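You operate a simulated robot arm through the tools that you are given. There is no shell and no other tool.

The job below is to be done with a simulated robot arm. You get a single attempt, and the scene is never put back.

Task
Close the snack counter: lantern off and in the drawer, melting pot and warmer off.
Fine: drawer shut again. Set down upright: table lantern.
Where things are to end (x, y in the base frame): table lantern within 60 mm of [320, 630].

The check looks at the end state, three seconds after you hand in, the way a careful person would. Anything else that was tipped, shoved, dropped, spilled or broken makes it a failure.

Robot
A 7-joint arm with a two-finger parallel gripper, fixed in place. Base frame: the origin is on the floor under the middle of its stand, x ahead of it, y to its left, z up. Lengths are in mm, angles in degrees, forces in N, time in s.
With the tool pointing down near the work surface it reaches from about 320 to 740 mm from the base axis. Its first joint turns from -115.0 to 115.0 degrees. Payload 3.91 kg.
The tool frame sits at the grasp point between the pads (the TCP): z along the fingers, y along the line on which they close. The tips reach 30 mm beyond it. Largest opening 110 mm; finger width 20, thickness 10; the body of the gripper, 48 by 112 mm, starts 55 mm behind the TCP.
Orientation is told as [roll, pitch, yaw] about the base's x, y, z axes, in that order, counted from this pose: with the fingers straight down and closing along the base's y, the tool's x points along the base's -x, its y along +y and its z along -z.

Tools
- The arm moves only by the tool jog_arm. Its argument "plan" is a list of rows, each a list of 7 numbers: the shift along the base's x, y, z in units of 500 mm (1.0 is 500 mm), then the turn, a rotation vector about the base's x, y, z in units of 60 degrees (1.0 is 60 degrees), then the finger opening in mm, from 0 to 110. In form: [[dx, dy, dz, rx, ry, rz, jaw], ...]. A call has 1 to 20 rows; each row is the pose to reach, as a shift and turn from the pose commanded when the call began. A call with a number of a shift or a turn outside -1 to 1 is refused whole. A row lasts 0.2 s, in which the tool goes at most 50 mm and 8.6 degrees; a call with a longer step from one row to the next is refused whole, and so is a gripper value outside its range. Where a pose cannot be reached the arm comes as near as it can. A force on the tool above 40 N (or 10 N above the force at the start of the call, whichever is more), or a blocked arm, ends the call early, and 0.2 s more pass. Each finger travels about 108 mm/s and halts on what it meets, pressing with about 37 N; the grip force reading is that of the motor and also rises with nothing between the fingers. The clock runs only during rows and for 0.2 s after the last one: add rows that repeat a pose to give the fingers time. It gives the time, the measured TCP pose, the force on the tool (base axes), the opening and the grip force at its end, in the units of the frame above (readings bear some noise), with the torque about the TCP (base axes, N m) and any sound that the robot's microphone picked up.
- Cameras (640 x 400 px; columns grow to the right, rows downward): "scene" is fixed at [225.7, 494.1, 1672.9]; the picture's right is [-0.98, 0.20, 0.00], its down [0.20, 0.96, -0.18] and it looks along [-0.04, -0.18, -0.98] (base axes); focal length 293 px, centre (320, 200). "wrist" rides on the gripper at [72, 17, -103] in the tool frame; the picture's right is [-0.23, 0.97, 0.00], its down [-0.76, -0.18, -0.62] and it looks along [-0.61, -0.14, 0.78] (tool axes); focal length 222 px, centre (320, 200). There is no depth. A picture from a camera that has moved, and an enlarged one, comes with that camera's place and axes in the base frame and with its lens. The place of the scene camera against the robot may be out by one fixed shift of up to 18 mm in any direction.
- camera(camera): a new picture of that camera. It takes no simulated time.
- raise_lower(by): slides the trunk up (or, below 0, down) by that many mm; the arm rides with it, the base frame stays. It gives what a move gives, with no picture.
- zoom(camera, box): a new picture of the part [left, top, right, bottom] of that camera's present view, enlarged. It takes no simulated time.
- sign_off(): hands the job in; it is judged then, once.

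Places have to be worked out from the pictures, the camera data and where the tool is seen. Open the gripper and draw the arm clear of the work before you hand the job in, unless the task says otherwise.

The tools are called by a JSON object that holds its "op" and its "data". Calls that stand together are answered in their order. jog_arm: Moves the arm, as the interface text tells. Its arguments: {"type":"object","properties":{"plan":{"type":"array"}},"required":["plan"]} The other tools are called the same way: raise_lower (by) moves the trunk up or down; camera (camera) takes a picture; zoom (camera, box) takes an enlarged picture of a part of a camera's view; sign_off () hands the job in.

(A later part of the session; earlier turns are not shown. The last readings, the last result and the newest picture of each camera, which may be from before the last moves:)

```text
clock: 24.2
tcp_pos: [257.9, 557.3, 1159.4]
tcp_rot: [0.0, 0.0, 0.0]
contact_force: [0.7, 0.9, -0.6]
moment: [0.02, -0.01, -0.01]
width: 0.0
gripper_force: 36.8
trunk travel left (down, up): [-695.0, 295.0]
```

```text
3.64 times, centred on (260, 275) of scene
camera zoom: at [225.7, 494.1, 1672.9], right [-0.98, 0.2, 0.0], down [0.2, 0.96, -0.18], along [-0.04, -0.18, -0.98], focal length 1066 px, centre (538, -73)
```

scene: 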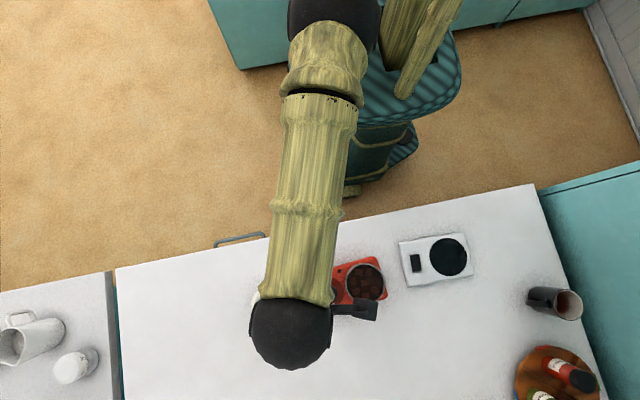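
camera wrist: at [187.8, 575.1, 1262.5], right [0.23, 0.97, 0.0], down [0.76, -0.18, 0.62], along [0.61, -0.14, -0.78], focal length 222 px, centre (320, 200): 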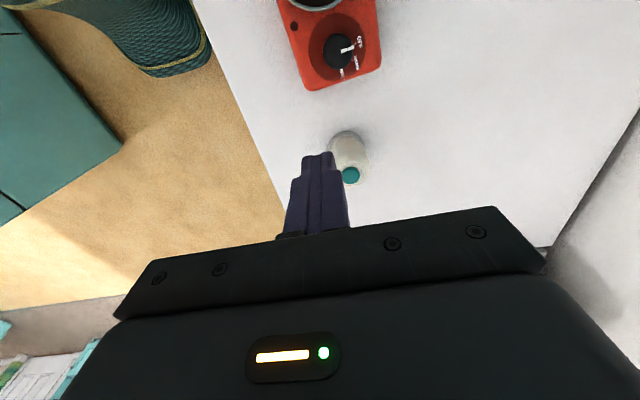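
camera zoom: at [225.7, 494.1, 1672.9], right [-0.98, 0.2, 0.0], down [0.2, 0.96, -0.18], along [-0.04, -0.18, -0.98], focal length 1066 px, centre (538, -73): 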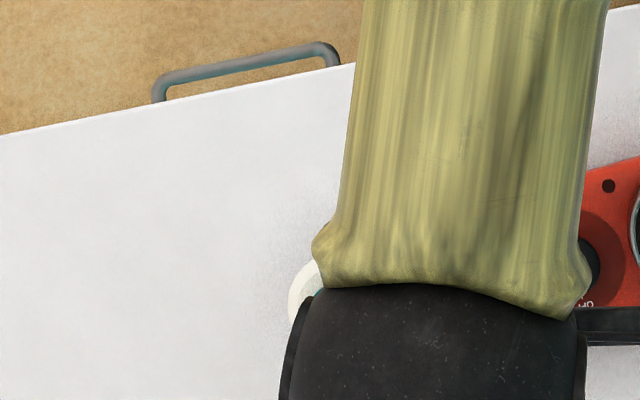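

All three devices are off. Now for the drawer: its handle is a bar at roughly x≈440, below the counter top, so I'll bring the tool in front of the counter and start tilting it to point horizontally toward +y.

{"op": "jog_arm", "data": {"plan": [[0.04, -0.09, 0, 0, 0, 0, 20], [0.08, -0.18, 0, 0, 0, 0, 40], [0.12, -0.27, 0, 0, 0, 0, 60], [0.16, -0.36, 0, 0.1, 0, 0, 60], [0.2, -0.45, 0, 0.22, 0, 0, 60], [0.24, -0.53, 0, 0.35, 0, 0, 60], [0.28, -0.61, 0, 0.48, 0, 0, 60], [0.28, -0.61, 0, 0.6, 0, 0, 60], [0.28, -0.61, 0, 0.72, 0, 0, 60], [0.28, -0.61, 0, 0.72, 0, 0, 60]]}}

{"op": "camera", "data": {"camera": "wrist"}}

{"op": "camera", "data": {"camera": "scene"}}

```text
clock: 26.4
tcp_pos: [403.5, 251.0, 1161.6]
tcp_rot: [43.2, 0.0, 0.1]
contact_force: [-0.9, -1.0, 0.0]
moment: [-0.02, -0.01, 0.0]
width: 59.9
gripper_force: 0.1
trunk travel left (down, up): [-695.0, 295.0]
```

```text
taken
camera wrist: at [332.6, 192.0, 1248.2], right [0.23, 0.71, 0.67], down [0.76, -0.56, 0.33], along [0.61, 0.43, -0.67], focal length 222 px, centre (320, 200)
```

wrist: 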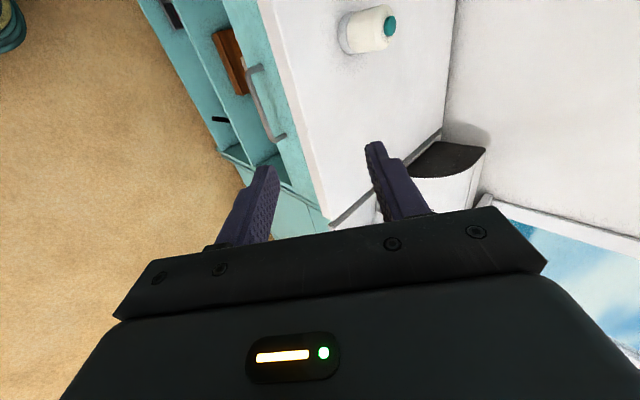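

```text
taken
```

scene: 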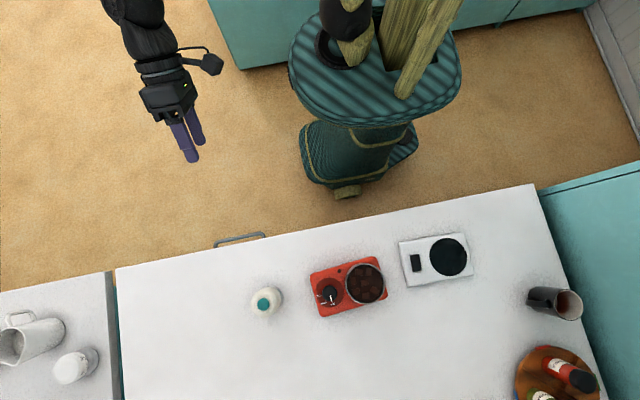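

From here I can see the teal cabinet front with the handle and open shelves below. I'll zoom in on it.

{"op": "zoom", "data": {"camera": "wrist", "box": [130, 0, 350, 230]}}

{"op": "zoom", "data": {"camera": "wrist", "box": [200, 40, 310, 150]}}

```text
1.74 times, centred on (240, 115) of wrist
camera zoom: at [332.6, 192.0, 1248.2], right [0.23, 0.71, 0.67], down [0.76, -0.56, 0.33], along [0.61, 0.43, -0.67], focal length 386 px, centre (459, 348)
```

zoom: 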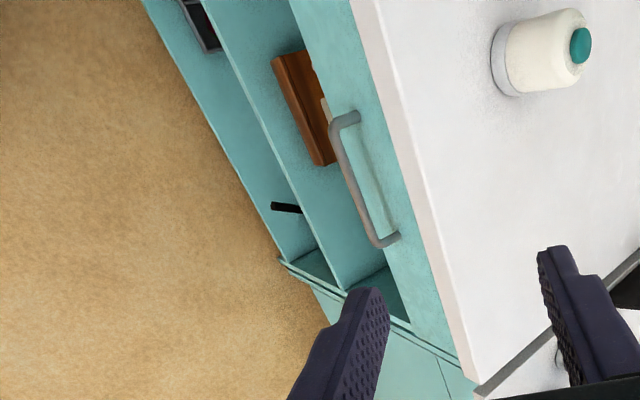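

```text
3.64 times, centred on (255, 95) of wrist
camera zoom: at [332.6, 192.0, 1248.2], right [0.23, 0.71, 0.67], down [0.76, -0.56, 0.33], along [0.61, 0.43, -0.67], focal length 808 px, centre (556, 582)
```

zoom: 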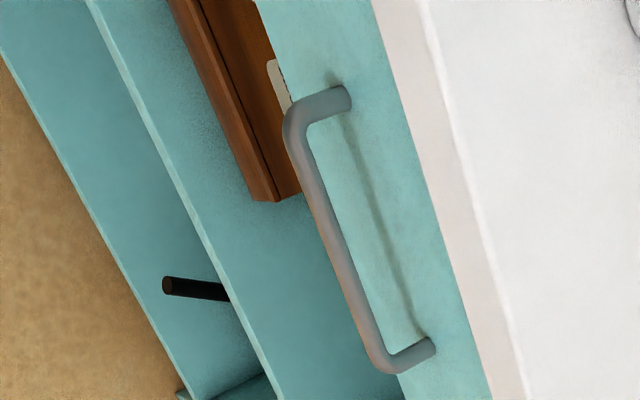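

The drawer front spans roughly z≈764–870 just under the slab, with the handle bar at about x 375–500, y≈400, z≈820. I'll finish tilting the tool to horizontal and lower the trunk to view the whole drawer front.

{"op": "jog_arm", "data": {"plan": [[-0.04, -0.02, 0, 0.12, 0, 0, 60], [-0.08, -0.04, 0, 0.24, 0, 0, 60], [-0.12, -0.06, 0, 0.36, 0, 0, 60], [-0.16, -0.08, 0, 0.48, 0, 0, 60], [-0.2, -0.1, 0, 0.6, 0, 0, 60], [-0.2, -0.1, 0, 0.7, 0, 0, 60], [-0.2, -0.1, 0, 0.78, 0, 0, 60], [-0.2, -0.1, 0, 0.78, 0, 0, 60]]}}

{"op": "camera", "data": {"camera": "scene"}}

{"op": "camera", "data": {"camera": "wrist"}}

```text
clock: 28.2
tcp_pos: [337.1, 200.1, 1170.8]
tcp_rot: [90.1, 0.1, 0.0]
contact_force: [0.6, 1.1, 0.1]
moment: [0.05, 0.0, 0.0]
width: 60.2
gripper_force: 0.1
out of reach, approached as far as the arm can: row 5, 6, 7, 8
trunk travel left (down, up): [-695.0, 295.0]
```

```text
taken
```

scene: 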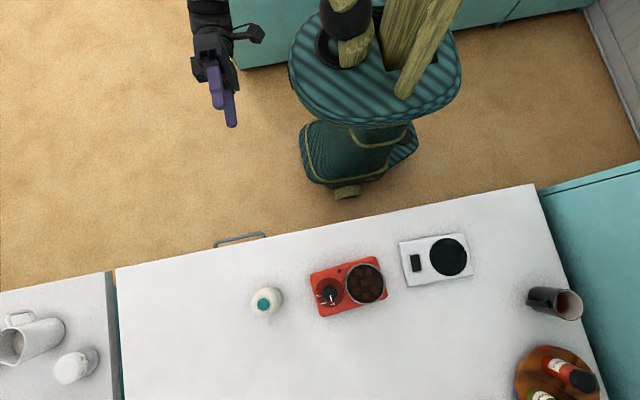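

```text
taken
camera wrist: at [264.6, 96.3, 1185.4], right [0.23, 0.0, 0.97], down [0.76, -0.62, -0.18], along [0.61, 0.78, -0.14], focal length 222 px, centre (320, 200)
```

wrist: 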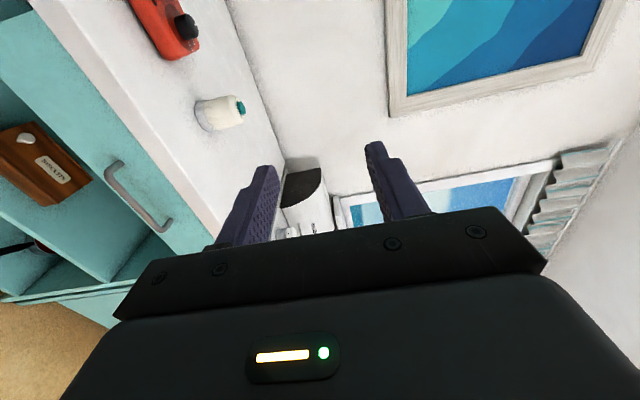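

The tool is horizontal now at (337, 200, 1171), held at its near-reach limit in x. I'll lower the trunk so the camera faces the drawer front.

{"op": "raise_lower", "data": {"by": -250}}

{"op": "camera", "data": {"camera": "wrist"}}

{"op": "camera", "data": {"camera": "scene"}}

```text
clock: 30.8
tcp_pos: [335.8, 199.8, 919.6]
tcp_rot: [90.0, 0.0, 0.1]
contact_force: [0.1, 0.8, 0.4]
moment: [0.04, -0.01, 0.01]
width: 60.0
gripper_force: 0.0
trunk travel left (down, up): [-445.0, 545.0]
```

```text
taken
camera wrist: at [264.7, 96.4, 935.5], right [0.23, 0.0, 0.97], down [0.76, -0.62, -0.18], along [0.61, 0.78, -0.14], focal length 222 px, centre (320, 200)
```

wrist: 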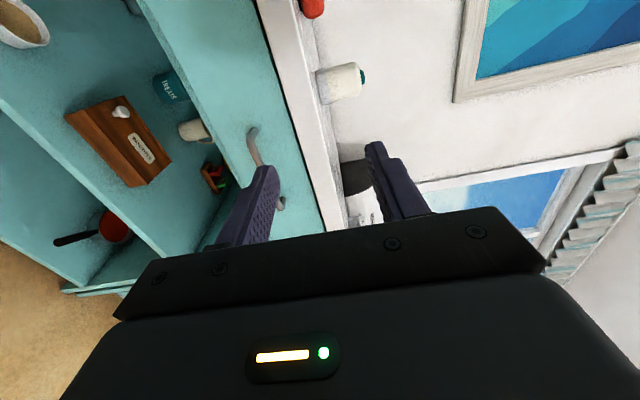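

```text
taken
```

scene: 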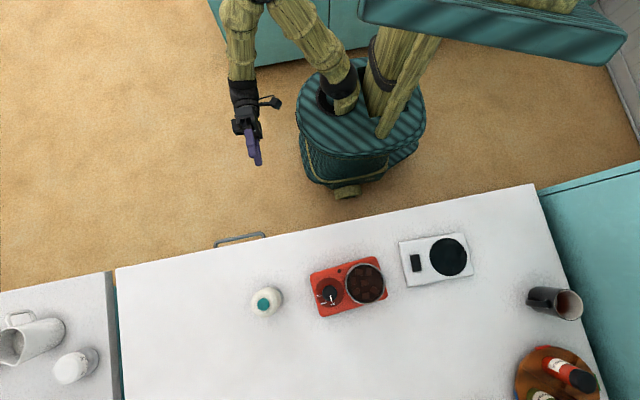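

{"op": "zoom", "data": {"camera": "wrist", "box": [130, 0, 350, 130]}}

{"op": "zoom", "data": {"camera": "wrist", "box": [180, 90, 360, 240]}}

```text
2.91 times, centred on (240, 65) of wrist
camera zoom: at [264.7, 96.4, 935.5], right [0.23, 0.0, 0.97], down [0.76, -0.62, -0.18], along [0.61, 0.78, -0.14], focal length 646 px, centre (553, 593)
```

zoom: 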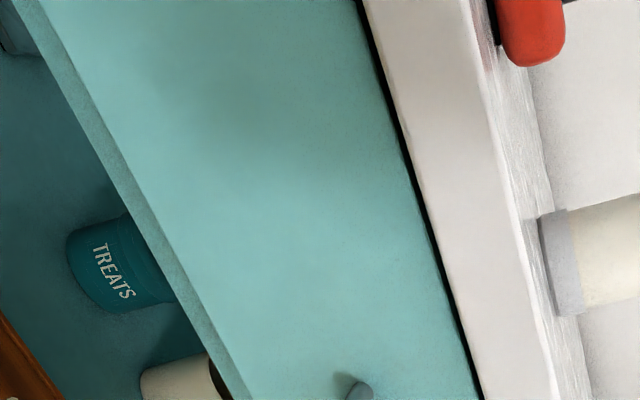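

```text
2.67 times, centred on (270, 165) of wrist
camera zoom: at [264.7, 96.4, 935.5], right [0.23, 0.0, 0.97], down [0.76, -0.62, -0.18], along [0.61, 0.78, -0.14], focal length 592 px, centre (453, 293)
```

zoom: 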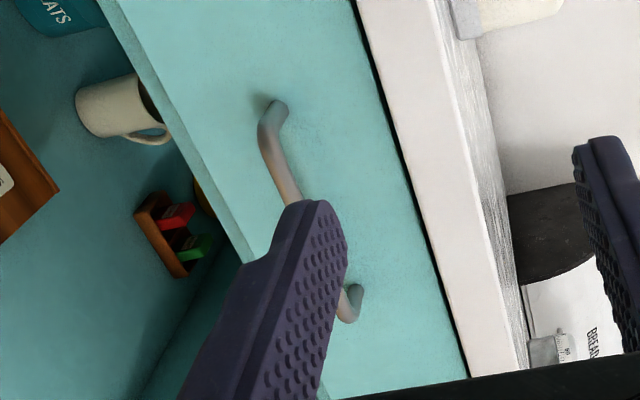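

The drawer front runs from about z≈743 to 868 at y≈435. The handle bar is at y≈406, z≈806, spanning x≈374–502, which gives a centre near x≈438. I'll lower the trunk to handle height, with the tool still well in front.

{"op": "raise_lower", "data": {"by": -113}}

{"op": "jog_arm", "data": {"plan": [[0.05, 0.05, 0, 0, 0, 0, 60], [0.1, 0.1, 0, 0, 0, 0, 60], [0.1, 0.1, 0, 0, 0, 0, 60]]}}

{"op": "camera", "data": {"camera": "wrist"}}

{"op": "camera", "data": {"camera": "scene"}}

```text
clock: 32.2
tcp_pos: [335.0, 200.5, 805.8]
tcp_rot: [89.9, 0.0, 0.1]
contact_force: [0.3, 0.2, 0.3]
moment: [-0.01, 0.03, -0.01]
width: 59.9
gripper_force: 0.1
trunk travel left (down, up): [-332.0, 658.0]
```

```text
clock: 33.0
tcp_pos: [386.4, 248.5, 808.2]
tcp_rot: [90.0, 0.0, 0.0]
contact_force: [0.2, -1.1, 1.3]
moment: [0.0, -0.02, -0.01]
width: 59.9
gripper_force: 0.1
trunk travel left (down, up): [-332.0, 658.0]
```

```text
taken
camera wrist: at [314.7, 145.2, 823.2], right [0.23, 0.0, 0.97], down [0.76, -0.62, -0.18], along [0.61, 0.78, -0.14], focal length 222 px, centre (320, 200)
```

wrist: 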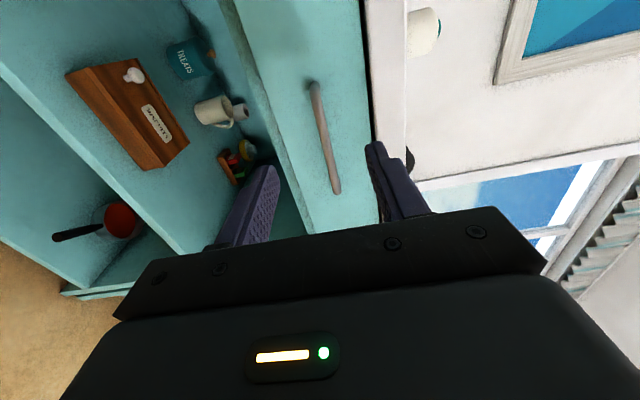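

```text
taken
```

scene: 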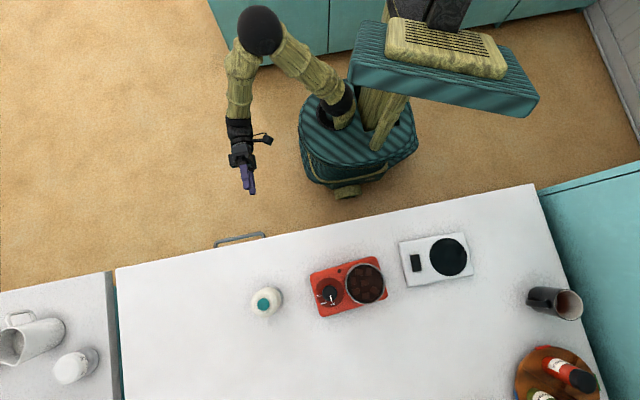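

The tool is at (386, 250, 808), level with the bar. I'll zoom in to refine the bar's position before the approach.

{"op": "zoom", "data": {"camera": "wrist", "box": [260, 60, 400, 210]}}

```text
2.67 times, centred on (330, 135) of wrist
camera zoom: at [314.7, 145.2, 823.2], right [0.23, 0.0, 0.97], down [0.76, -0.62, -0.18], along [0.61, 0.78, -0.14], focal length 592 px, centre (293, 373)
```

zoom: 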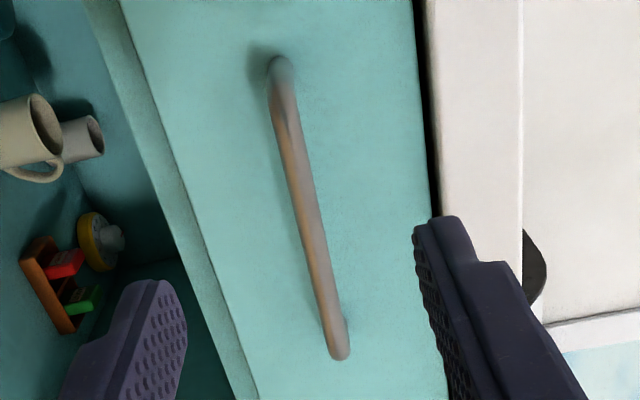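

The bar is confirmed near z≈805, y≈405, x≈372–503. I'll move to x≈438 and advance so that the fingers straddle the bar, with the tips stopping about 10 mm short of the front panel.

{"op": "jog_arm", "data": {"plan": [[0.052, 0.05, -0.002, 0, 0, 0, 60], [0.104, 0.13, -0.0046, 0, 0, 0, 60], [0.104, 0.2, -0.0046, 0, 0, 0, 60], [0.104, 0.25, -0.0046, 0, 0, 0, 60], [0.104, 0.286, -0.0046, 0, 0, 0, 60], [0.104, 0.286, -0.0046, 0, 0, 0, 60]]}}

{"op": "camera", "data": {"camera": "wrist"}}

{"op": "zoom", "data": {"camera": "wrist", "box": [240, 100, 400, 230]}}

{"op": "camera", "data": {"camera": "scene"}}

```text
clock: 34.4
tcp_pos: [438.3, 390.1, 804.4]
tcp_rot: [89.9, 0.0, 0.1]
contact_force: [-0.4, 0.0, -0.1]
moment: [0.0, -0.02, 0.0]
width: 60.0
gripper_force: 0.1
trunk travel left (down, up): [-332.0, 658.0]
```

```text
taken
camera wrist: at [366.8, 287.4, 819.6], right [0.23, 0.0, 0.97], down [0.76, -0.62, -0.18], along [0.61, 0.78, -0.14], focal length 222 px, centre (320, 200)
```

wrist: 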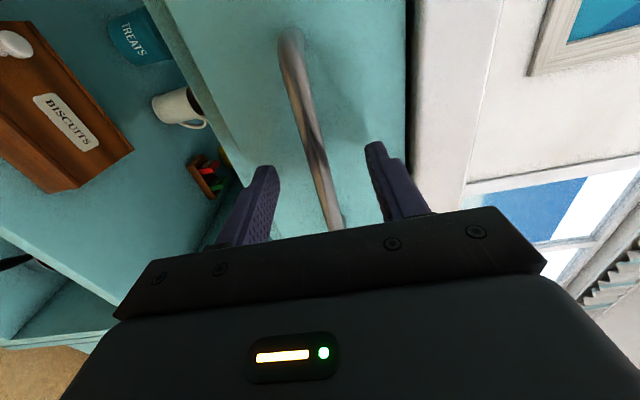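

```text
3.08 times, centred on (320, 165) of wrist
camera zoom: at [366.8, 287.4, 819.6], right [0.23, 0.0, 0.97], down [0.76, -0.62, -0.18], along [0.61, 0.78, -0.14], focal length 684 px, centre (320, 308)
```

zoom: 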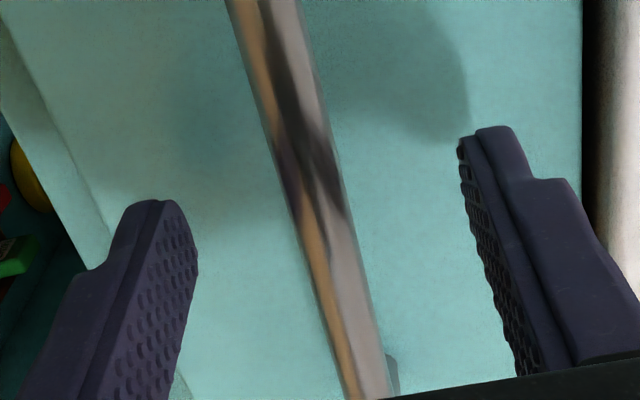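

```text
taken
```

scene: 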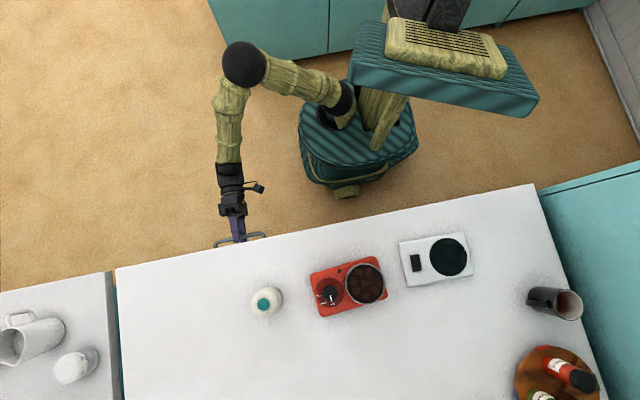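

The bar lies between the fingers, about 2 mm below the tool axis. I'll correct that and close on it.

{"op": "jog_arm", "data": {"plan": [[0, 0, -0.0035, 0, 0, 0, 60], [0, 0, -0.0035, 0, 0, 0, 40], [0, 0, -0.0035, 0, 0, 0, 20], [0, 0, -0.0035, 0, 0, 0, 5], [0, 0, -0.0035, 0, 0, 0, 5], [0, 0, -0.0035, 0, 0, 0, 5]]}}

{"op": "zoom", "data": {"camera": "wrist", "box": [240, 100, 400, 230]}}

```text
clock: 35.8
tcp_pos: [437.5, 391.0, 804.0]
tcp_rot: [90.2, 0.0, 0.0]
contact_force: [5.5, 1.1, 21.1]
moment: [0.31, 0.13, 0.41]
width: 11.7
gripper_force: 45.5
trunk travel left (down, up): [-332.0, 658.0]
```

```text
3.08 times, centred on (320, 165) of wrist
camera zoom: at [367.1, 287.1, 820.2], right [0.23, 0.0, 0.97], down [0.76, -0.62, -0.18], along [0.61, 0.78, -0.14], focal length 684 px, centre (320, 308)
```

zoom: 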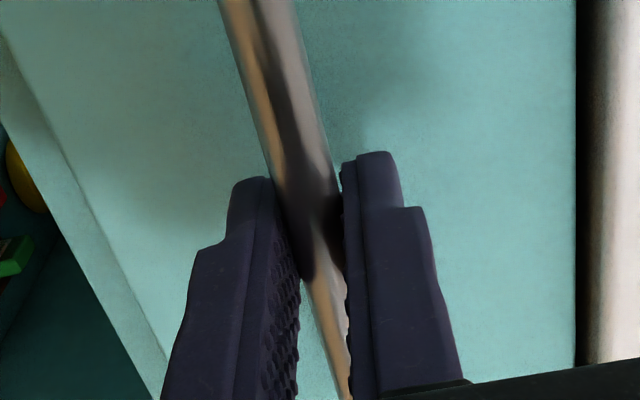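

Gripped at 11.7 mm, but a 21 N upward force shows I biased too low. I'll relieve that by going back up and start pulling the drawer gently toward −y.

{"op": "jog_arm", "data": {"plan": [[0, 0, 0.0035, 0, 0, 0, 5], [0, 0, 0.0045, 0, 0, 0, 5], [0, -0.02, 0.0045, 0, 0, 0, 5], [0, -0.04, 0.0045, 0, 0, 0, 5], [0, -0.08, 0.0045, 0, 0, 0, 5]]}}

{"op": "camera", "data": {"camera": "wrist"}}

{"op": "camera", "data": {"camera": "scene"}}

```text
clock: 37.0
tcp_pos: [438.2, 353.1, 805.2]
tcp_rot: [90.1, 0.0, 0.1]
contact_force: [6.5, -0.9, 19.2]
moment: [0.29, 0.06, 0.06]
width: 11.7
gripper_force: 45.0
trunk travel left (down, up): [-332.0, 658.0]
```

```text
taken
camera wrist: at [367.1, 249.6, 820.6], right [0.23, 0.0, 0.97], down [0.76, -0.62, -0.18], along [0.61, 0.78, -0.14], focal length 222 px, centre (320, 200)
```

wrist: 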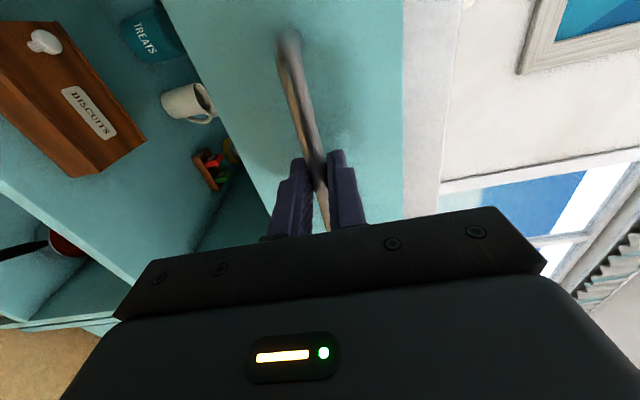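

```text
taken
```

scene: 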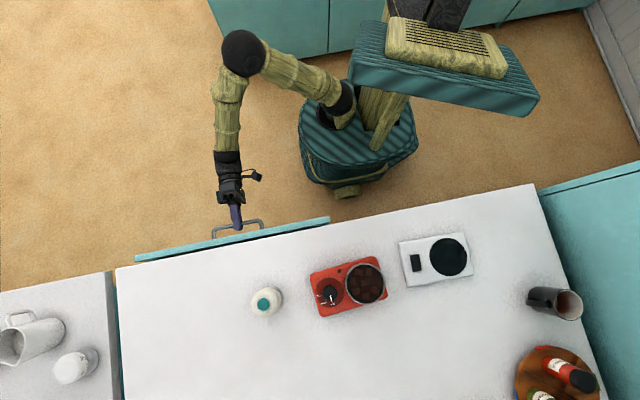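

The drawer slides smoothly; it's about 38 mm open and spans x≈175–713. I'll keep pulling to about 270 mm of opening.

{"op": "jog_arm", "data": {"plan": [[0, -0.04, 0.002, 0, 0, 0, 5], [0, -0.09, 0.003, 0, 0, 0, 5], [0, -0.14, 0.003, 0, 0, 0, 5], [0, -0.19, 0.003, 0, 0, 0, 5], [0, -0.24, 0.003, 0, 0, 0, 5], [0, -0.29, 0.003, 0, 0, 0, 5], [0, -0.34, 0.003, 0, 0, 0, 5], [0, -0.39, 0.003, 0, 0, 0, 5], [0, -0.43, 0.003, 0, 0, 0, 5], [0, -0.46, 0.003, 0, 0, 0, 5], [0, -0.46, 0.003, 0, 0, 0, 5]]}}

{"op": "camera", "data": {"camera": "wrist"}}

{"op": "camera", "data": {"camera": "scene"}}

```text
clock: 39.4
tcp_pos: [438.1, 123.2, 806.3]
tcp_rot: [89.9, 0.0, 0.2]
contact_force: [-3.7, -1.8, 0.9]
moment: [0.03, -0.11, 0.93]
width: 12.0
gripper_force: 44.7
trunk travel left (down, up): [-332.0, 658.0]
```

```text
taken
camera wrist: at [367.1, 19.9, 821.1], right [0.23, 0.0, 0.97], down [0.76, -0.62, -0.18], along [0.6, 0.78, -0.14], focal length 222 px, centre (320, 200)
```

wrist: 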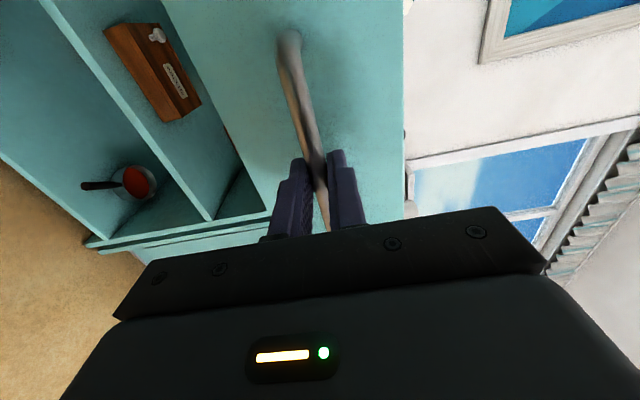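

```text
taken
```

scene: 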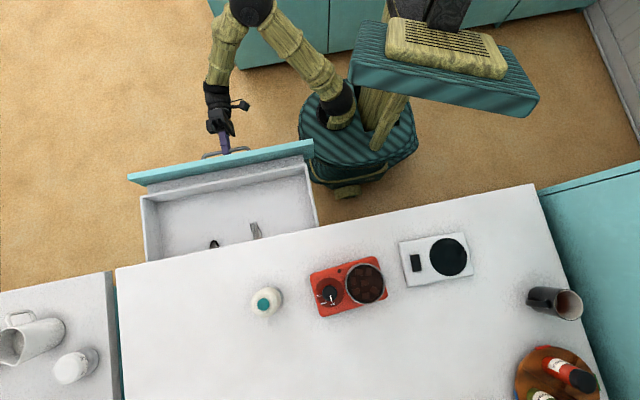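

The drawer is about 268 mm open and there are some items inside it near the back. I'll zoom in on the interior.

{"op": "zoom", "data": {"camera": "scene", "box": [120, 130, 330, 270]}}

{"op": "zoom", "data": {"camera": "scene", "box": [190, 200, 310, 270]}}

```text
2.86 times, centred on (225, 200) of scene
camera zoom: at [225.7, 494.1, 1672.9], right [-0.98, 0.2, 0.0], down [0.2, 0.96, -0.18], along [-0.04, -0.18, -0.98], focal length 838 px, centre (591, 200)
```

zoom: 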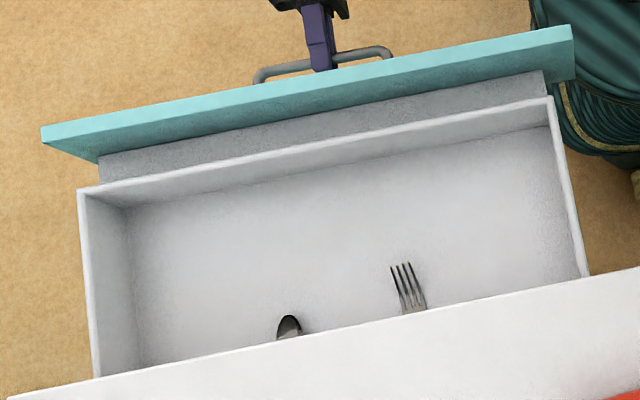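

```text
5.33 times, centred on (250, 235) of scene
camera zoom: at [225.7, 494.1, 1672.9], right [-0.98, 0.2, 0.0], down [0.2, 0.96, -0.18], along [-0.04, -0.18, -0.98], focal length 1563 px, centre (693, 13)
```

zoom: 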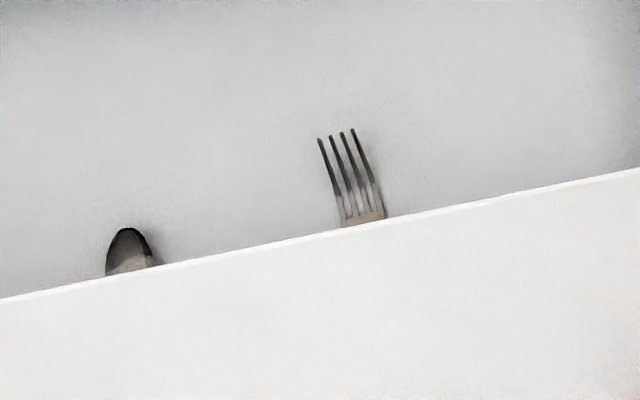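

The drawer is a white box with a spoon and fork toward the back. The fork is at x≥385, so a lantern at (320, ~358) with the drawer open (→ y≈626 when shut) has clear room. I'll release the handle and back away.

{"op": "jog_arm", "data": {"plan": [[0, 0, 0, 0, 0, 0, 25], [0, 0, 0, 0, 0, 0, 45], [0, 0, 0, 0, 0, 0, 60], [0, 0, 0, 0, 0, 0, 60], [0, -0.03, 0, 0, 0, 0, 60], [0, -0.08, 0, 0, 0, 0, 60], [0, -0.14, 0, 0, 0, 0, 60], [0, -0.14, 0, 0, 0, 0, 60]]}}

{"op": "camera", "data": {"camera": "wrist"}}

{"op": "camera", "data": {"camera": "scene"}}

```text
clock: 41.2
tcp_pos: [437.4, 54.3, 806.1]
tcp_rot: [90.0, 0.1, 0.1]
contact_force: [0.0, 0.1, -0.7]
moment: [-0.01, -0.03, 0.02]
width: 59.9
gripper_force: 0.1
trunk travel left (down, up): [-332.0, 658.0]
```

```text
taken
camera wrist: at [366.6, -49.4, 823.4], right [0.23, 0.0, 0.97], down [0.76, -0.62, -0.18], along [0.61, 0.78, -0.14], focal length 222 px, centre (320, 200)
```

wrist: 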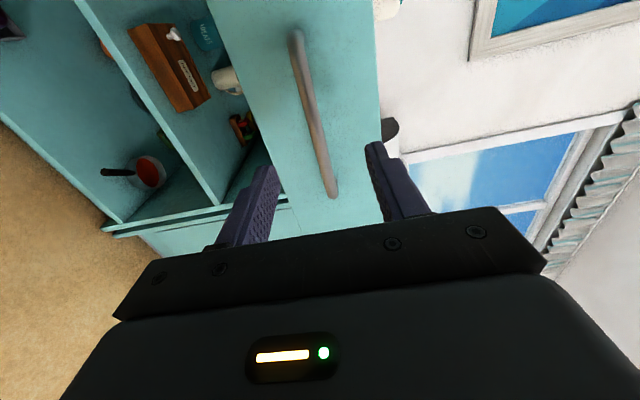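

```text
taken
```

scene: 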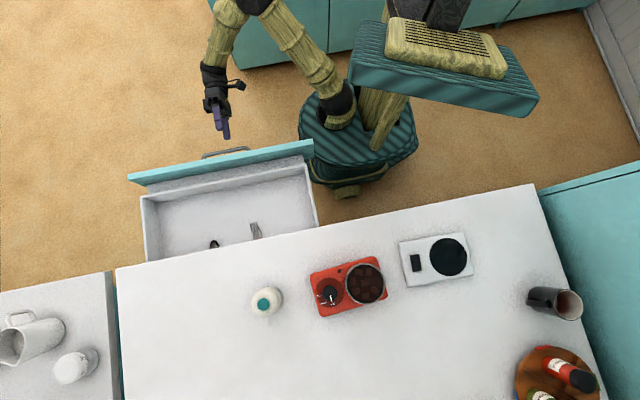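

Released cleanly, with the drawer staying open. I'll raise the trunk and then swing the tool back to pointing down over the counter.

{"op": "raise_lower", "data": {"by": 355}}

{"op": "jog_arm", "data": {"plan": [[0, 0.08, 0, 0, 0, 0, 60], [-0.01, 0.16, 0, -0.06, 0, 0, 60], [-0.02, 0.24, 0, -0.16, 0, 0, 60], [-0.03, 0.32, 0, -0.28, 0, 0, 60], [-0.05, 0.39, 0, -0.41, 0, 0, 60], [-0.06, 0.42, 0, -0.54, 0, 0, 70], [-0.06, 0.45, 0, -0.67, 0, 0, 80], [-0.06, 0.5, 0, -0.78, 0, 0, 90], [-0.06, 0.5, 0, -0.78, 0, 0, 100]]}}

```text
clock: 44.7
tcp_pos: [437.1, 54.9, 1161.4]
tcp_rot: [90.1, 0.0, 0.1]
contact_force: [0.8, 0.1, -0.3]
moment: [-0.03, 0.04, 0.0]
width: 60.1
gripper_force: 0.1
trunk travel left (down, up): [-687.0, 303.0]
```

```text
clock: 46.7
tcp_pos: [408.9, 301.8, 1164.5]
tcp_rot: [43.1, 0.0, 0.0]
contact_force: [0.0, -0.1, 0.3]
moment: [0.0, 0.02, 0.0]
width: 100.0
gripper_force: 0.0
trunk travel left (down, up): [-687.0, 303.0]
```

Continuing: I'll level the tool and move to a viewing spot beside the lantern with the fingers open.

{"op": "jog_arm", "data": {"plan": [[-0.03, 0.07, 0, -0.12, 0, 0, 110], [-0.06, 0.15, 0, -0.24, 0, 0, 110], [-0.1, 0.23, 0, -0.36, 0, 0, 110], [-0.14, 0.31, 0, -0.48, 0, 0, 110], [-0.18, 0.39, 0, -0.6, 0, 0, 110], [-0.22, 0.46, -0.02, -0.72, 0, 0, 110], [-0.238, 0.516, -0.08, -0.72, 0, 0, 110], [-0.238, 0.516, -0.1, -0.72, 0, 0, 110], [-0.238, 0.516, -0.1, -0.72, 0, 0, 110]]}}

{"op": "camera", "data": {"camera": "wrist"}}

{"op": "zoom", "data": {"camera": "wrist", "box": [280, 110, 420, 220]}}

{"op": "camera", "data": {"camera": "scene"}}

```text
clock: 48.7
tcp_pos: [291.7, 565.4, 1110.5]
tcp_rot: [-0.2, 0.2, 0.1]
contact_force: [-0.2, 0.3, -0.6]
moment: [0.0, -0.01, 0.02]
width: 110.0
gripper_force: 0.1
trunk travel left (down, up): [-687.0, 303.0]
```

```text
taken
camera wrist: at [219.7, 582.7, 1212.0], right [0.23, 0.97, 0.0], down [0.76, -0.18, 0.62], along [0.61, -0.14, -0.78], focal length 222 px, centre (320, 200)
```

wrist: 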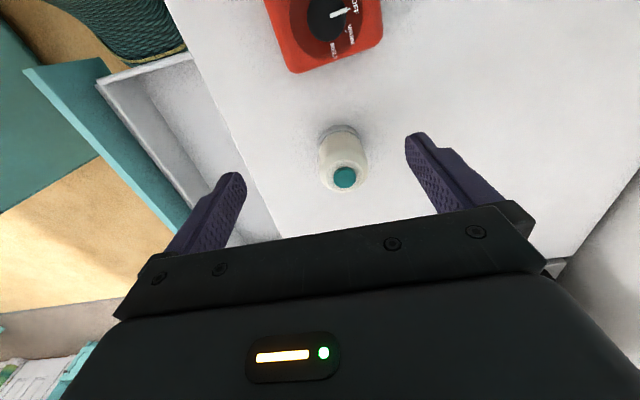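

```text
3.64 times, centred on (350, 165) of wrist
camera zoom: at [219.7, 582.7, 1212.0], right [0.23, 0.97, 0.0], down [0.76, -0.18, 0.62], along [0.61, -0.14, -0.78], focal length 808 px, centre (211, 327)
```

zoom: 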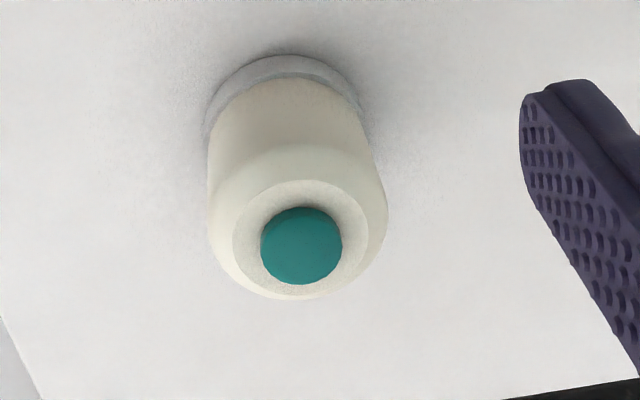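

```text
taken
```

scene: 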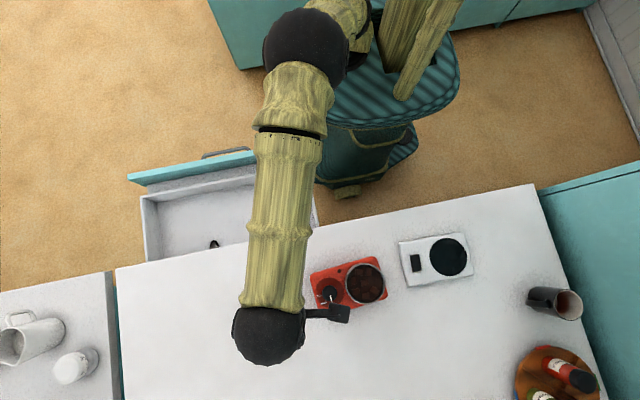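

The lantern axis again comes out at about (364.6, 577.9), with the barrel about 58 mm wide. I'll move directly above it with the fingers open.

{"op": "jog_arm", "data": {"plan": [[0.07, 0.01, -0.02, 0, 0, 0, 110], [0.146, 0.0246, -0.06, 0, 0, 0, 110], [0.146, 0.0246, -0.14, 0, 0, 0, 110], [0.146, 0.0246, -0.14, 0, 0, 0, 110], [0.146, 0.0246, -0.14, 0, 0, 0, 110]]}}

{"op": "camera", "data": {"camera": "wrist"}}

{"op": "zoom", "data": {"camera": "wrist", "box": [240, 90, 400, 220]}}

```text
clock: 49.9
tcp_pos: [360.7, 577.2, 1042.0]
tcp_rot: [0.0, 0.1, 0.0]
contact_force: [0.3, -0.8, 0.4]
moment: [-0.03, -0.04, 0.0]
width: 110.1
gripper_force: 0.1
trunk travel left (down, up): [-687.0, 303.0]
```

```text
taken
camera wrist: at [290.2, 595.4, 1144.2], right [0.23, 0.97, 0.0], down [0.76, -0.18, 0.62], along [0.61, -0.14, -0.78], focal length 222 px, centre (320, 200)
```

wrist: 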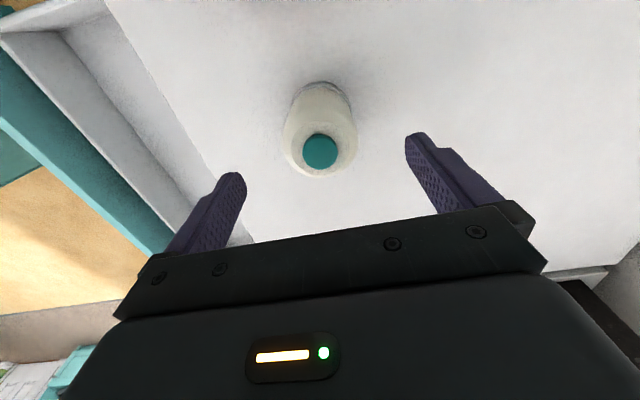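

```text
3.08 times, centred on (320, 155) of wrist
camera zoom: at [290.2, 595.4, 1144.2], right [0.23, 0.97, 0.0], down [0.76, -0.18, 0.62], along [0.61, -0.14, -0.78], focal length 684 px, centre (320, 338)
```

zoom: 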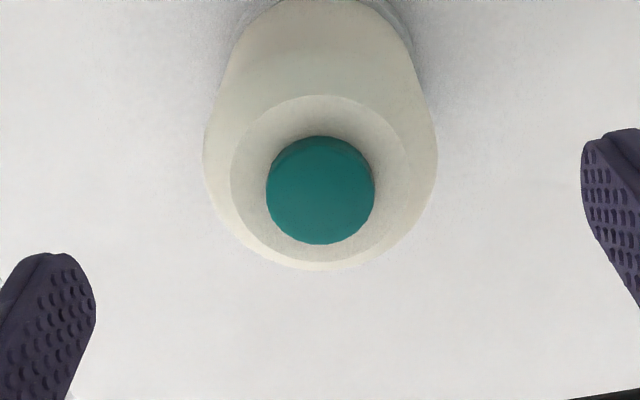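

The lantern is centred between the fingers. I'll descend so the tips are just above its base flange (TCP z≈953).

{"op": "jog_arm", "data": {"plan": [[0.003, 0, -0.06, 0, 0, 0, 100], [0.003, 0, -0.11, 0, 0, 0, 92], [0.003, 0, -0.15, 0, 0, 0, 90], [0.003, 0, -0.177, 0, 0, 0, 90], [0.003, 0, -0.177, 0, 0, 0, 90]]}}

{"op": "camera", "data": {"camera": "wrist"}}

{"op": "zoom", "data": {"camera": "wrist", "box": [200, 70, 440, 250]}}

```text
clock: 51.1
tcp_pos: [362.4, 576.8, 955.1]
tcp_rot: [0.0, 0.2, 0.1]
contact_force: [-0.7, 0.0, 0.6]
moment: [0.0, 0.01, 0.0]
width: 90.1
gripper_force: 0.0
trunk travel left (down, up): [-687.0, 303.0]
```

```text
taken
camera wrist: at [291.7, 594.1, 1057.4], right [0.23, 0.97, 0.0], down [0.76, -0.18, 0.62], along [0.61, -0.14, -0.78], focal length 222 px, centre (320, 200)
```

wrist: 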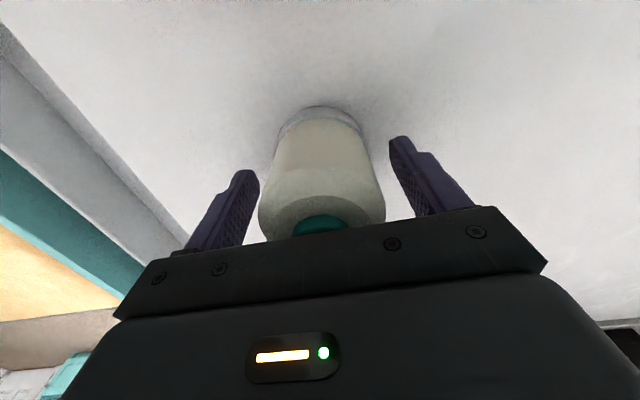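

```text
2.22 times, centred on (320, 160) of wrist
camera zoom: at [291.7, 594.1, 1057.4], right [0.23, 0.97, 0.0], down [0.76, -0.18, 0.62], along [0.61, -0.14, -0.78], focal length 494 px, centre (320, 289)
```

zoom: 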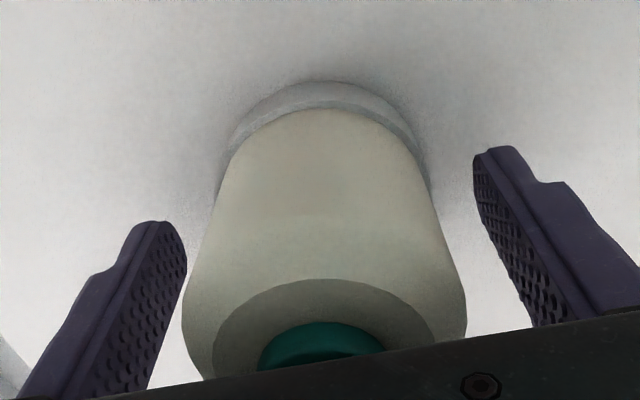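

The lantern sits squarely between the fingers. Closing on the barrel now.

{"op": "jog_arm", "data": {"plan": [[0, 0, 0, 0, 0, 0, 76], [0, 0, 0, 0, 0, 0, 64], [0, 0, 0, 0, 0, 0, 52], [0, 0, 0, 0, 0, 0, 48], [0, 0, 0, 0, 0, 0, 48]]}}

{"op": "zoom", "data": {"camera": "wrist", "box": [200, 70, 440, 250]}}

```text
clock: 52.3
tcp_pos: [362.8, 578.2, 955.1]
tcp_rot: [0.0, 0.1, 0.0]
contact_force: [-0.3, 1.0, 0.4]
moment: [0.09, -0.01, 0.0]
width: 63.0
gripper_force: 37.2
trunk travel left (down, up): [-687.0, 303.0]
```

```text
2.22 times, centred on (320, 160) of wrist
camera zoom: at [291.7, 594.2, 1057.5], right [0.23, 0.97, 0.0], down [0.76, -0.18, 0.62], along [0.61, -0.14, -0.78], focal length 494 px, centre (320, 289)
```

zoom: 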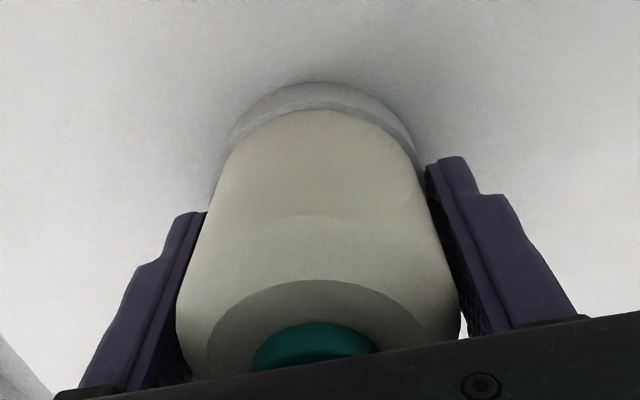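

Gripped at 63 mm with hardly any side force. I'll lift straight up 70 mm and verify that the lantern came along upright.

{"op": "jog_arm", "data": {"plan": [[0, 0, 0.02, 0, 0, 0, 48], [0, 0, 0.06, 0, 0, 0, 48], [0, 0, 0.1, 0, 0, 0, 48], [0, 0, 0.14, 0, 0, 0, 48], [0, 0, 0.14, 0, 0, 0, 48]]}}

{"op": "camera", "data": {"camera": "wrist"}}

{"op": "camera", "data": {"camera": "scene"}}

```text
clock: 53.5
tcp_pos: [362.3, 575.8, 1025.1]
tcp_rot: [-0.1, 0.1, 0.0]
contact_force: [0.3, 0.8, -2.6]
moment: [-0.02, -0.01, 0.02]
width: 62.8
gripper_force: 36.9
trunk travel left (down, up): [-687.0, 303.0]
```

```text
taken
camera wrist: at [292.0, 592.1, 1127.4], right [0.23, 0.97, 0.0], down [0.76, -0.18, 0.62], along [0.61, -0.14, -0.78], focal length 222 px, centre (320, 200)
```

wrist: 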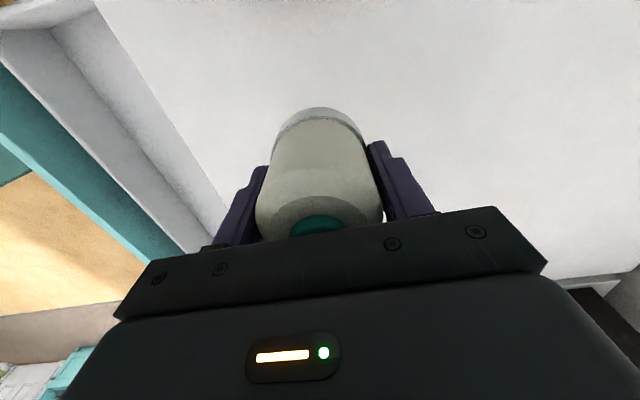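

```text
taken
```

scene: 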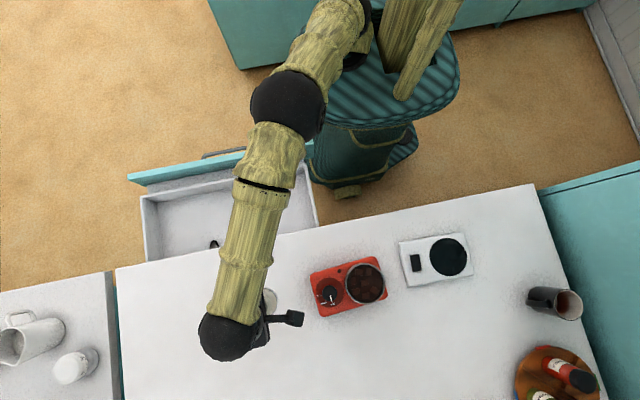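

The lantern is held upright and reads about 0.3 kg. I'll carry it over the open drawer to about (320, 356), keeping its height.

{"op": "jog_arm", "data": {"plan": [[-0.01, -0.05, 0, 0, 0, 0, 48], [-0.025, -0.13, 0, 0, 0, 0, 48], [-0.04, -0.21, 0, 0, 0, 0, 48], [-0.055, -0.29, 0, 0, 0, 0, 48], [-0.07, -0.37, 0, 0, 0, 0, 48], [-0.085, -0.43, 0, 0, 0, 0, 48], [-0.085, -0.44, 0, 0, 0, 0, 48], [-0.085, -0.44, 0, 0, 0, 0, 48]]}}

{"op": "camera", "data": {"camera": "wrist"}}

{"op": "camera", "data": {"camera": "scene"}}

```text
clock: 55.3
tcp_pos: [320.9, 356.4, 1023.1]
tcp_rot: [0.0, 0.2, 0.0]
contact_force: [0.0, -0.8, -2.1]
moment: [0.01, 0.03, 0.02]
width: 62.9
gripper_force: 37.0
trunk travel left (down, up): [-687.0, 303.0]
```

```text
taken
camera wrist: at [248.6, 372.2, 1125.8], right [0.23, 0.97, 0.0], down [0.76, -0.18, 0.62], along [0.61, -0.14, -0.78], focal length 222 px, centre (320, 200)
```

wrist: 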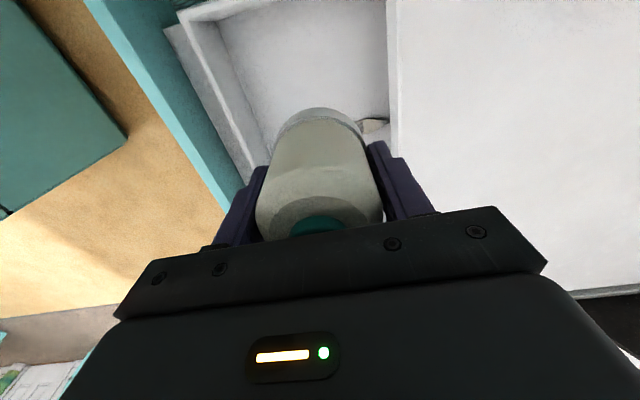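

```text
taken
```

scene: 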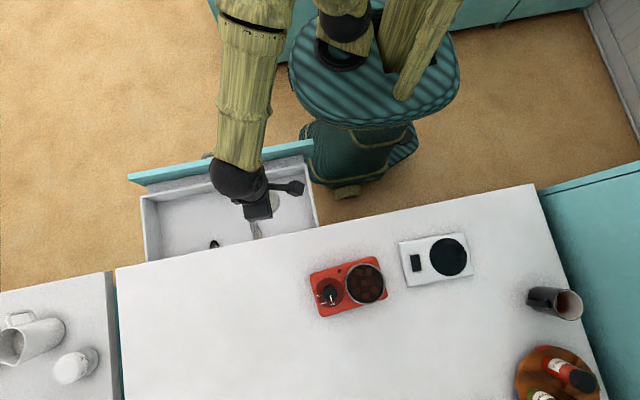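

The lantern hangs over the drawer. I'll check what the item near the slab edge is, and the clearances, before lowering.

{"op": "zoom", "data": {"camera": "wrist", "box": [200, 0, 420, 180]}}

{"op": "zoom", "data": {"camera": "scene", "box": [130, 130, 330, 270]}}

```text
2.22 times, centred on (310, 90) of wrist
camera zoom: at [248.6, 372.2, 1125.8], right [0.23, 0.97, 0.0], down [0.76, -0.18, 0.62], along [0.61, -0.14, -0.78], focal length 494 px, centre (342, 444)
```

zoom: 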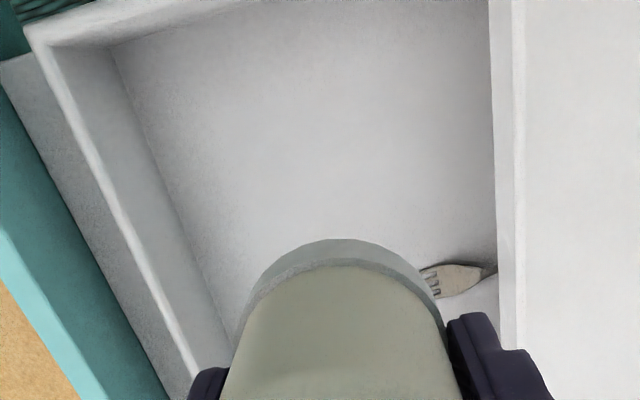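

```text
2.86 times, centred on (230, 200) of scene
camera zoom: at [225.7, 494.1, 1672.9], right [-0.98, 0.2, 0.0], down [0.2, 0.96, -0.18], along [-0.04, -0.18, -0.98], focal length 838 px, centre (577, 200)
```

zoom: 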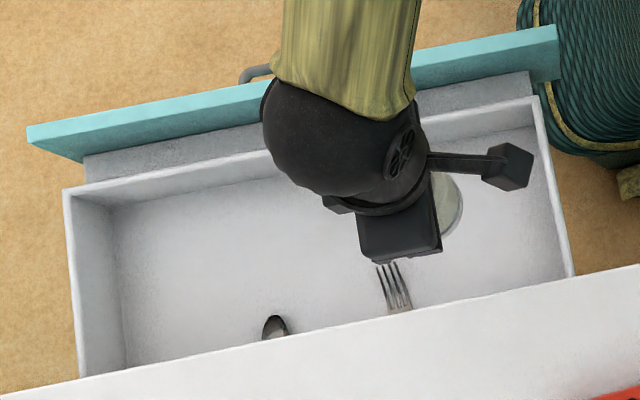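

The fork's near edge is at x≈385 while the lantern base reaches only x≈354, so it's clear. I'll lower with the trunk by 150 mm, putting the lantern bottom near z≈819, still above the drawer floor.

{"op": "raise_lower", "data": {"by": -150}}

{"op": "camera", "data": {"camera": "wrist"}}

{"op": "camera", "data": {"camera": "scene"}}

```text
clock: 57.0
tcp_pos: [319.7, 355.0, 873.0]
tcp_rot: [0.1, 0.1, 0.0]
contact_force: [-0.2, 0.8, -2.3]
moment: [0.03, 0.02, 0.0]
width: 62.8
gripper_force: 37.5
trunk travel left (down, up): [-537.0, 453.0]
```

```text
taken
camera wrist: at [248.7, 372.3, 975.8], right [0.23, 0.97, 0.0], down [0.76, -0.18, 0.62], along [0.61, -0.14, -0.78], focal length 222 px, centre (320, 200)
```

wrist: 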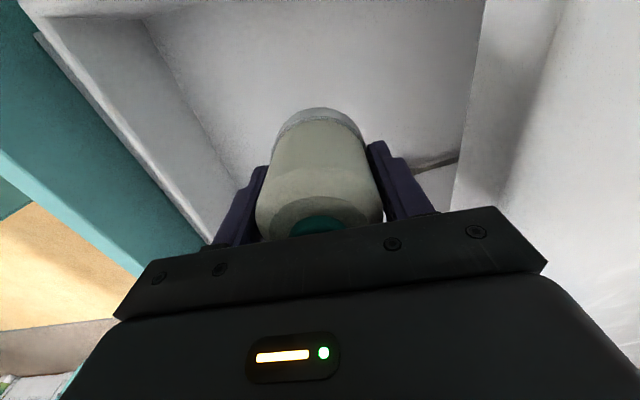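

```text
taken
```

scene: 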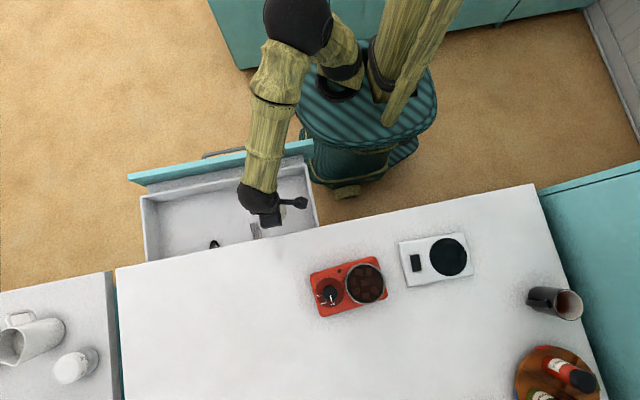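

All clear. I'll descend with the arm, 30 mm first, then in small force-checked steps.

{"op": "jog_arm", "data": {"plan": [[0, 0, -0.02, 0, 0, 0, 48], [0, 0, -0.04, 0, 0, 0, 48], [0, 0, -0.056, 0, 0, 0, 48], [0, 0, -0.066, 0, 0, 0, 48], [0, 0, -0.072, 0, 0, 0, 48], [0, 0, -0.078, 0, 0, 0, 48]]}}

{"op": "camera", "data": {"camera": "wrist"}}

```text
clock: 58.4
tcp_pos: [319.8, 356.1, 832.8]
tcp_rot: [0.0, 0.0, 0.0]
contact_force: [-0.1, -0.2, -2.2]
moment: [0.02, 0.03, 0.03]
width: 62.7
gripper_force: 37.2
trunk travel left (down, up): [-537.0, 453.0]
```

```text
taken
camera wrist: at [249.0, 372.6, 936.2], right [0.23, 0.97, 0.0], down [0.76, -0.18, 0.62], along [0.61, -0.14, -0.78], focal length 222 px, centre (320, 200)
```

wrist: 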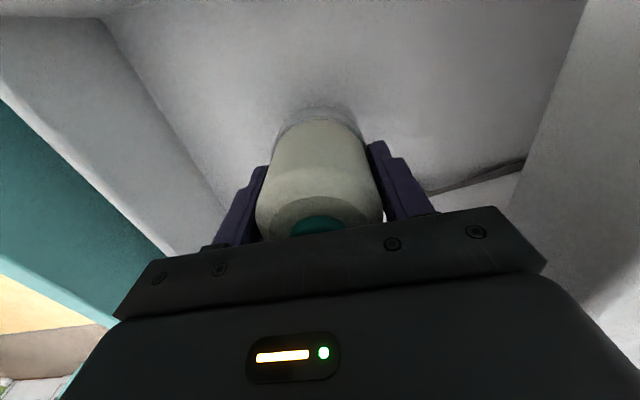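

No contact yet, with the lantern bottom near z≈779. Continuing down in 2–3 mm steps.

{"op": "jog_arm", "data": {"plan": [[0, 0, -0.005, 0, 0, 0, 48], [0, 0, -0.01, 0, 0, 0, 48], [0, 0, -0.015, 0, 0, 0, 48], [0, 0, -0.02, 0, 0, 0, 48]]}}

{"op": "zoom", "data": {"camera": "wrist", "box": [220, 70, 420, 230]}}

```text
clock: 59.4
tcp_pos: [320.5, 354.0, 825.6]
tcp_rot: [0.0, 0.0, -0.1]
contact_force: [0.4, -0.3, -2.8]
moment: [0.01, 0.05, -0.01]
width: 62.7
gripper_force: 37.5
trunk travel left (down, up): [-537.0, 453.0]
```

```text
2.50 times, centred on (320, 150) of wrist
camera zoom: at [248.9, 372.3, 927.4], right [0.23, 0.97, 0.0], down [0.76, -0.18, 0.62], along [0.61, -0.14, -0.78], focal length 555 px, centre (320, 325)
```

zoom: 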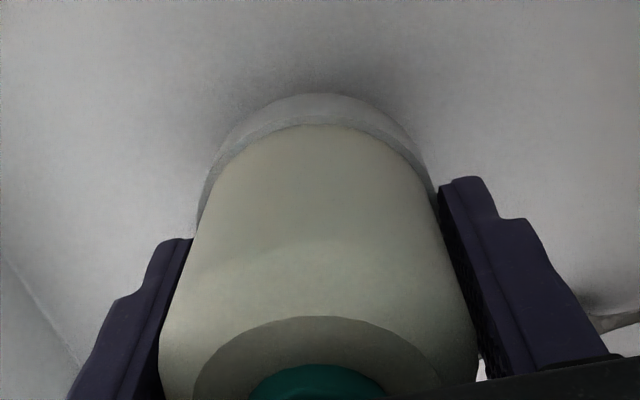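

Still free, with the bottom near z≈770. Continuing gently.

{"op": "jog_arm", "data": {"plan": [[0, 0, -0.004, 0, 0, 0, 48], [0, 0, -0.008, 0, 0, 0, 48], [0, 0, -0.012, 0, 0, 0, 48]]}}

```text
clock: 60.2
tcp_pos: [321.0, 356.3, 818.2]
tcp_rot: [0.0, 0.1, 0.0]
contact_force: [-0.7, 0.9, -1.9]
moment: [-0.01, -0.03, -0.01]
width: 62.8
gripper_force: 37.4
trunk travel left (down, up): [-537.0, 453.0]
```

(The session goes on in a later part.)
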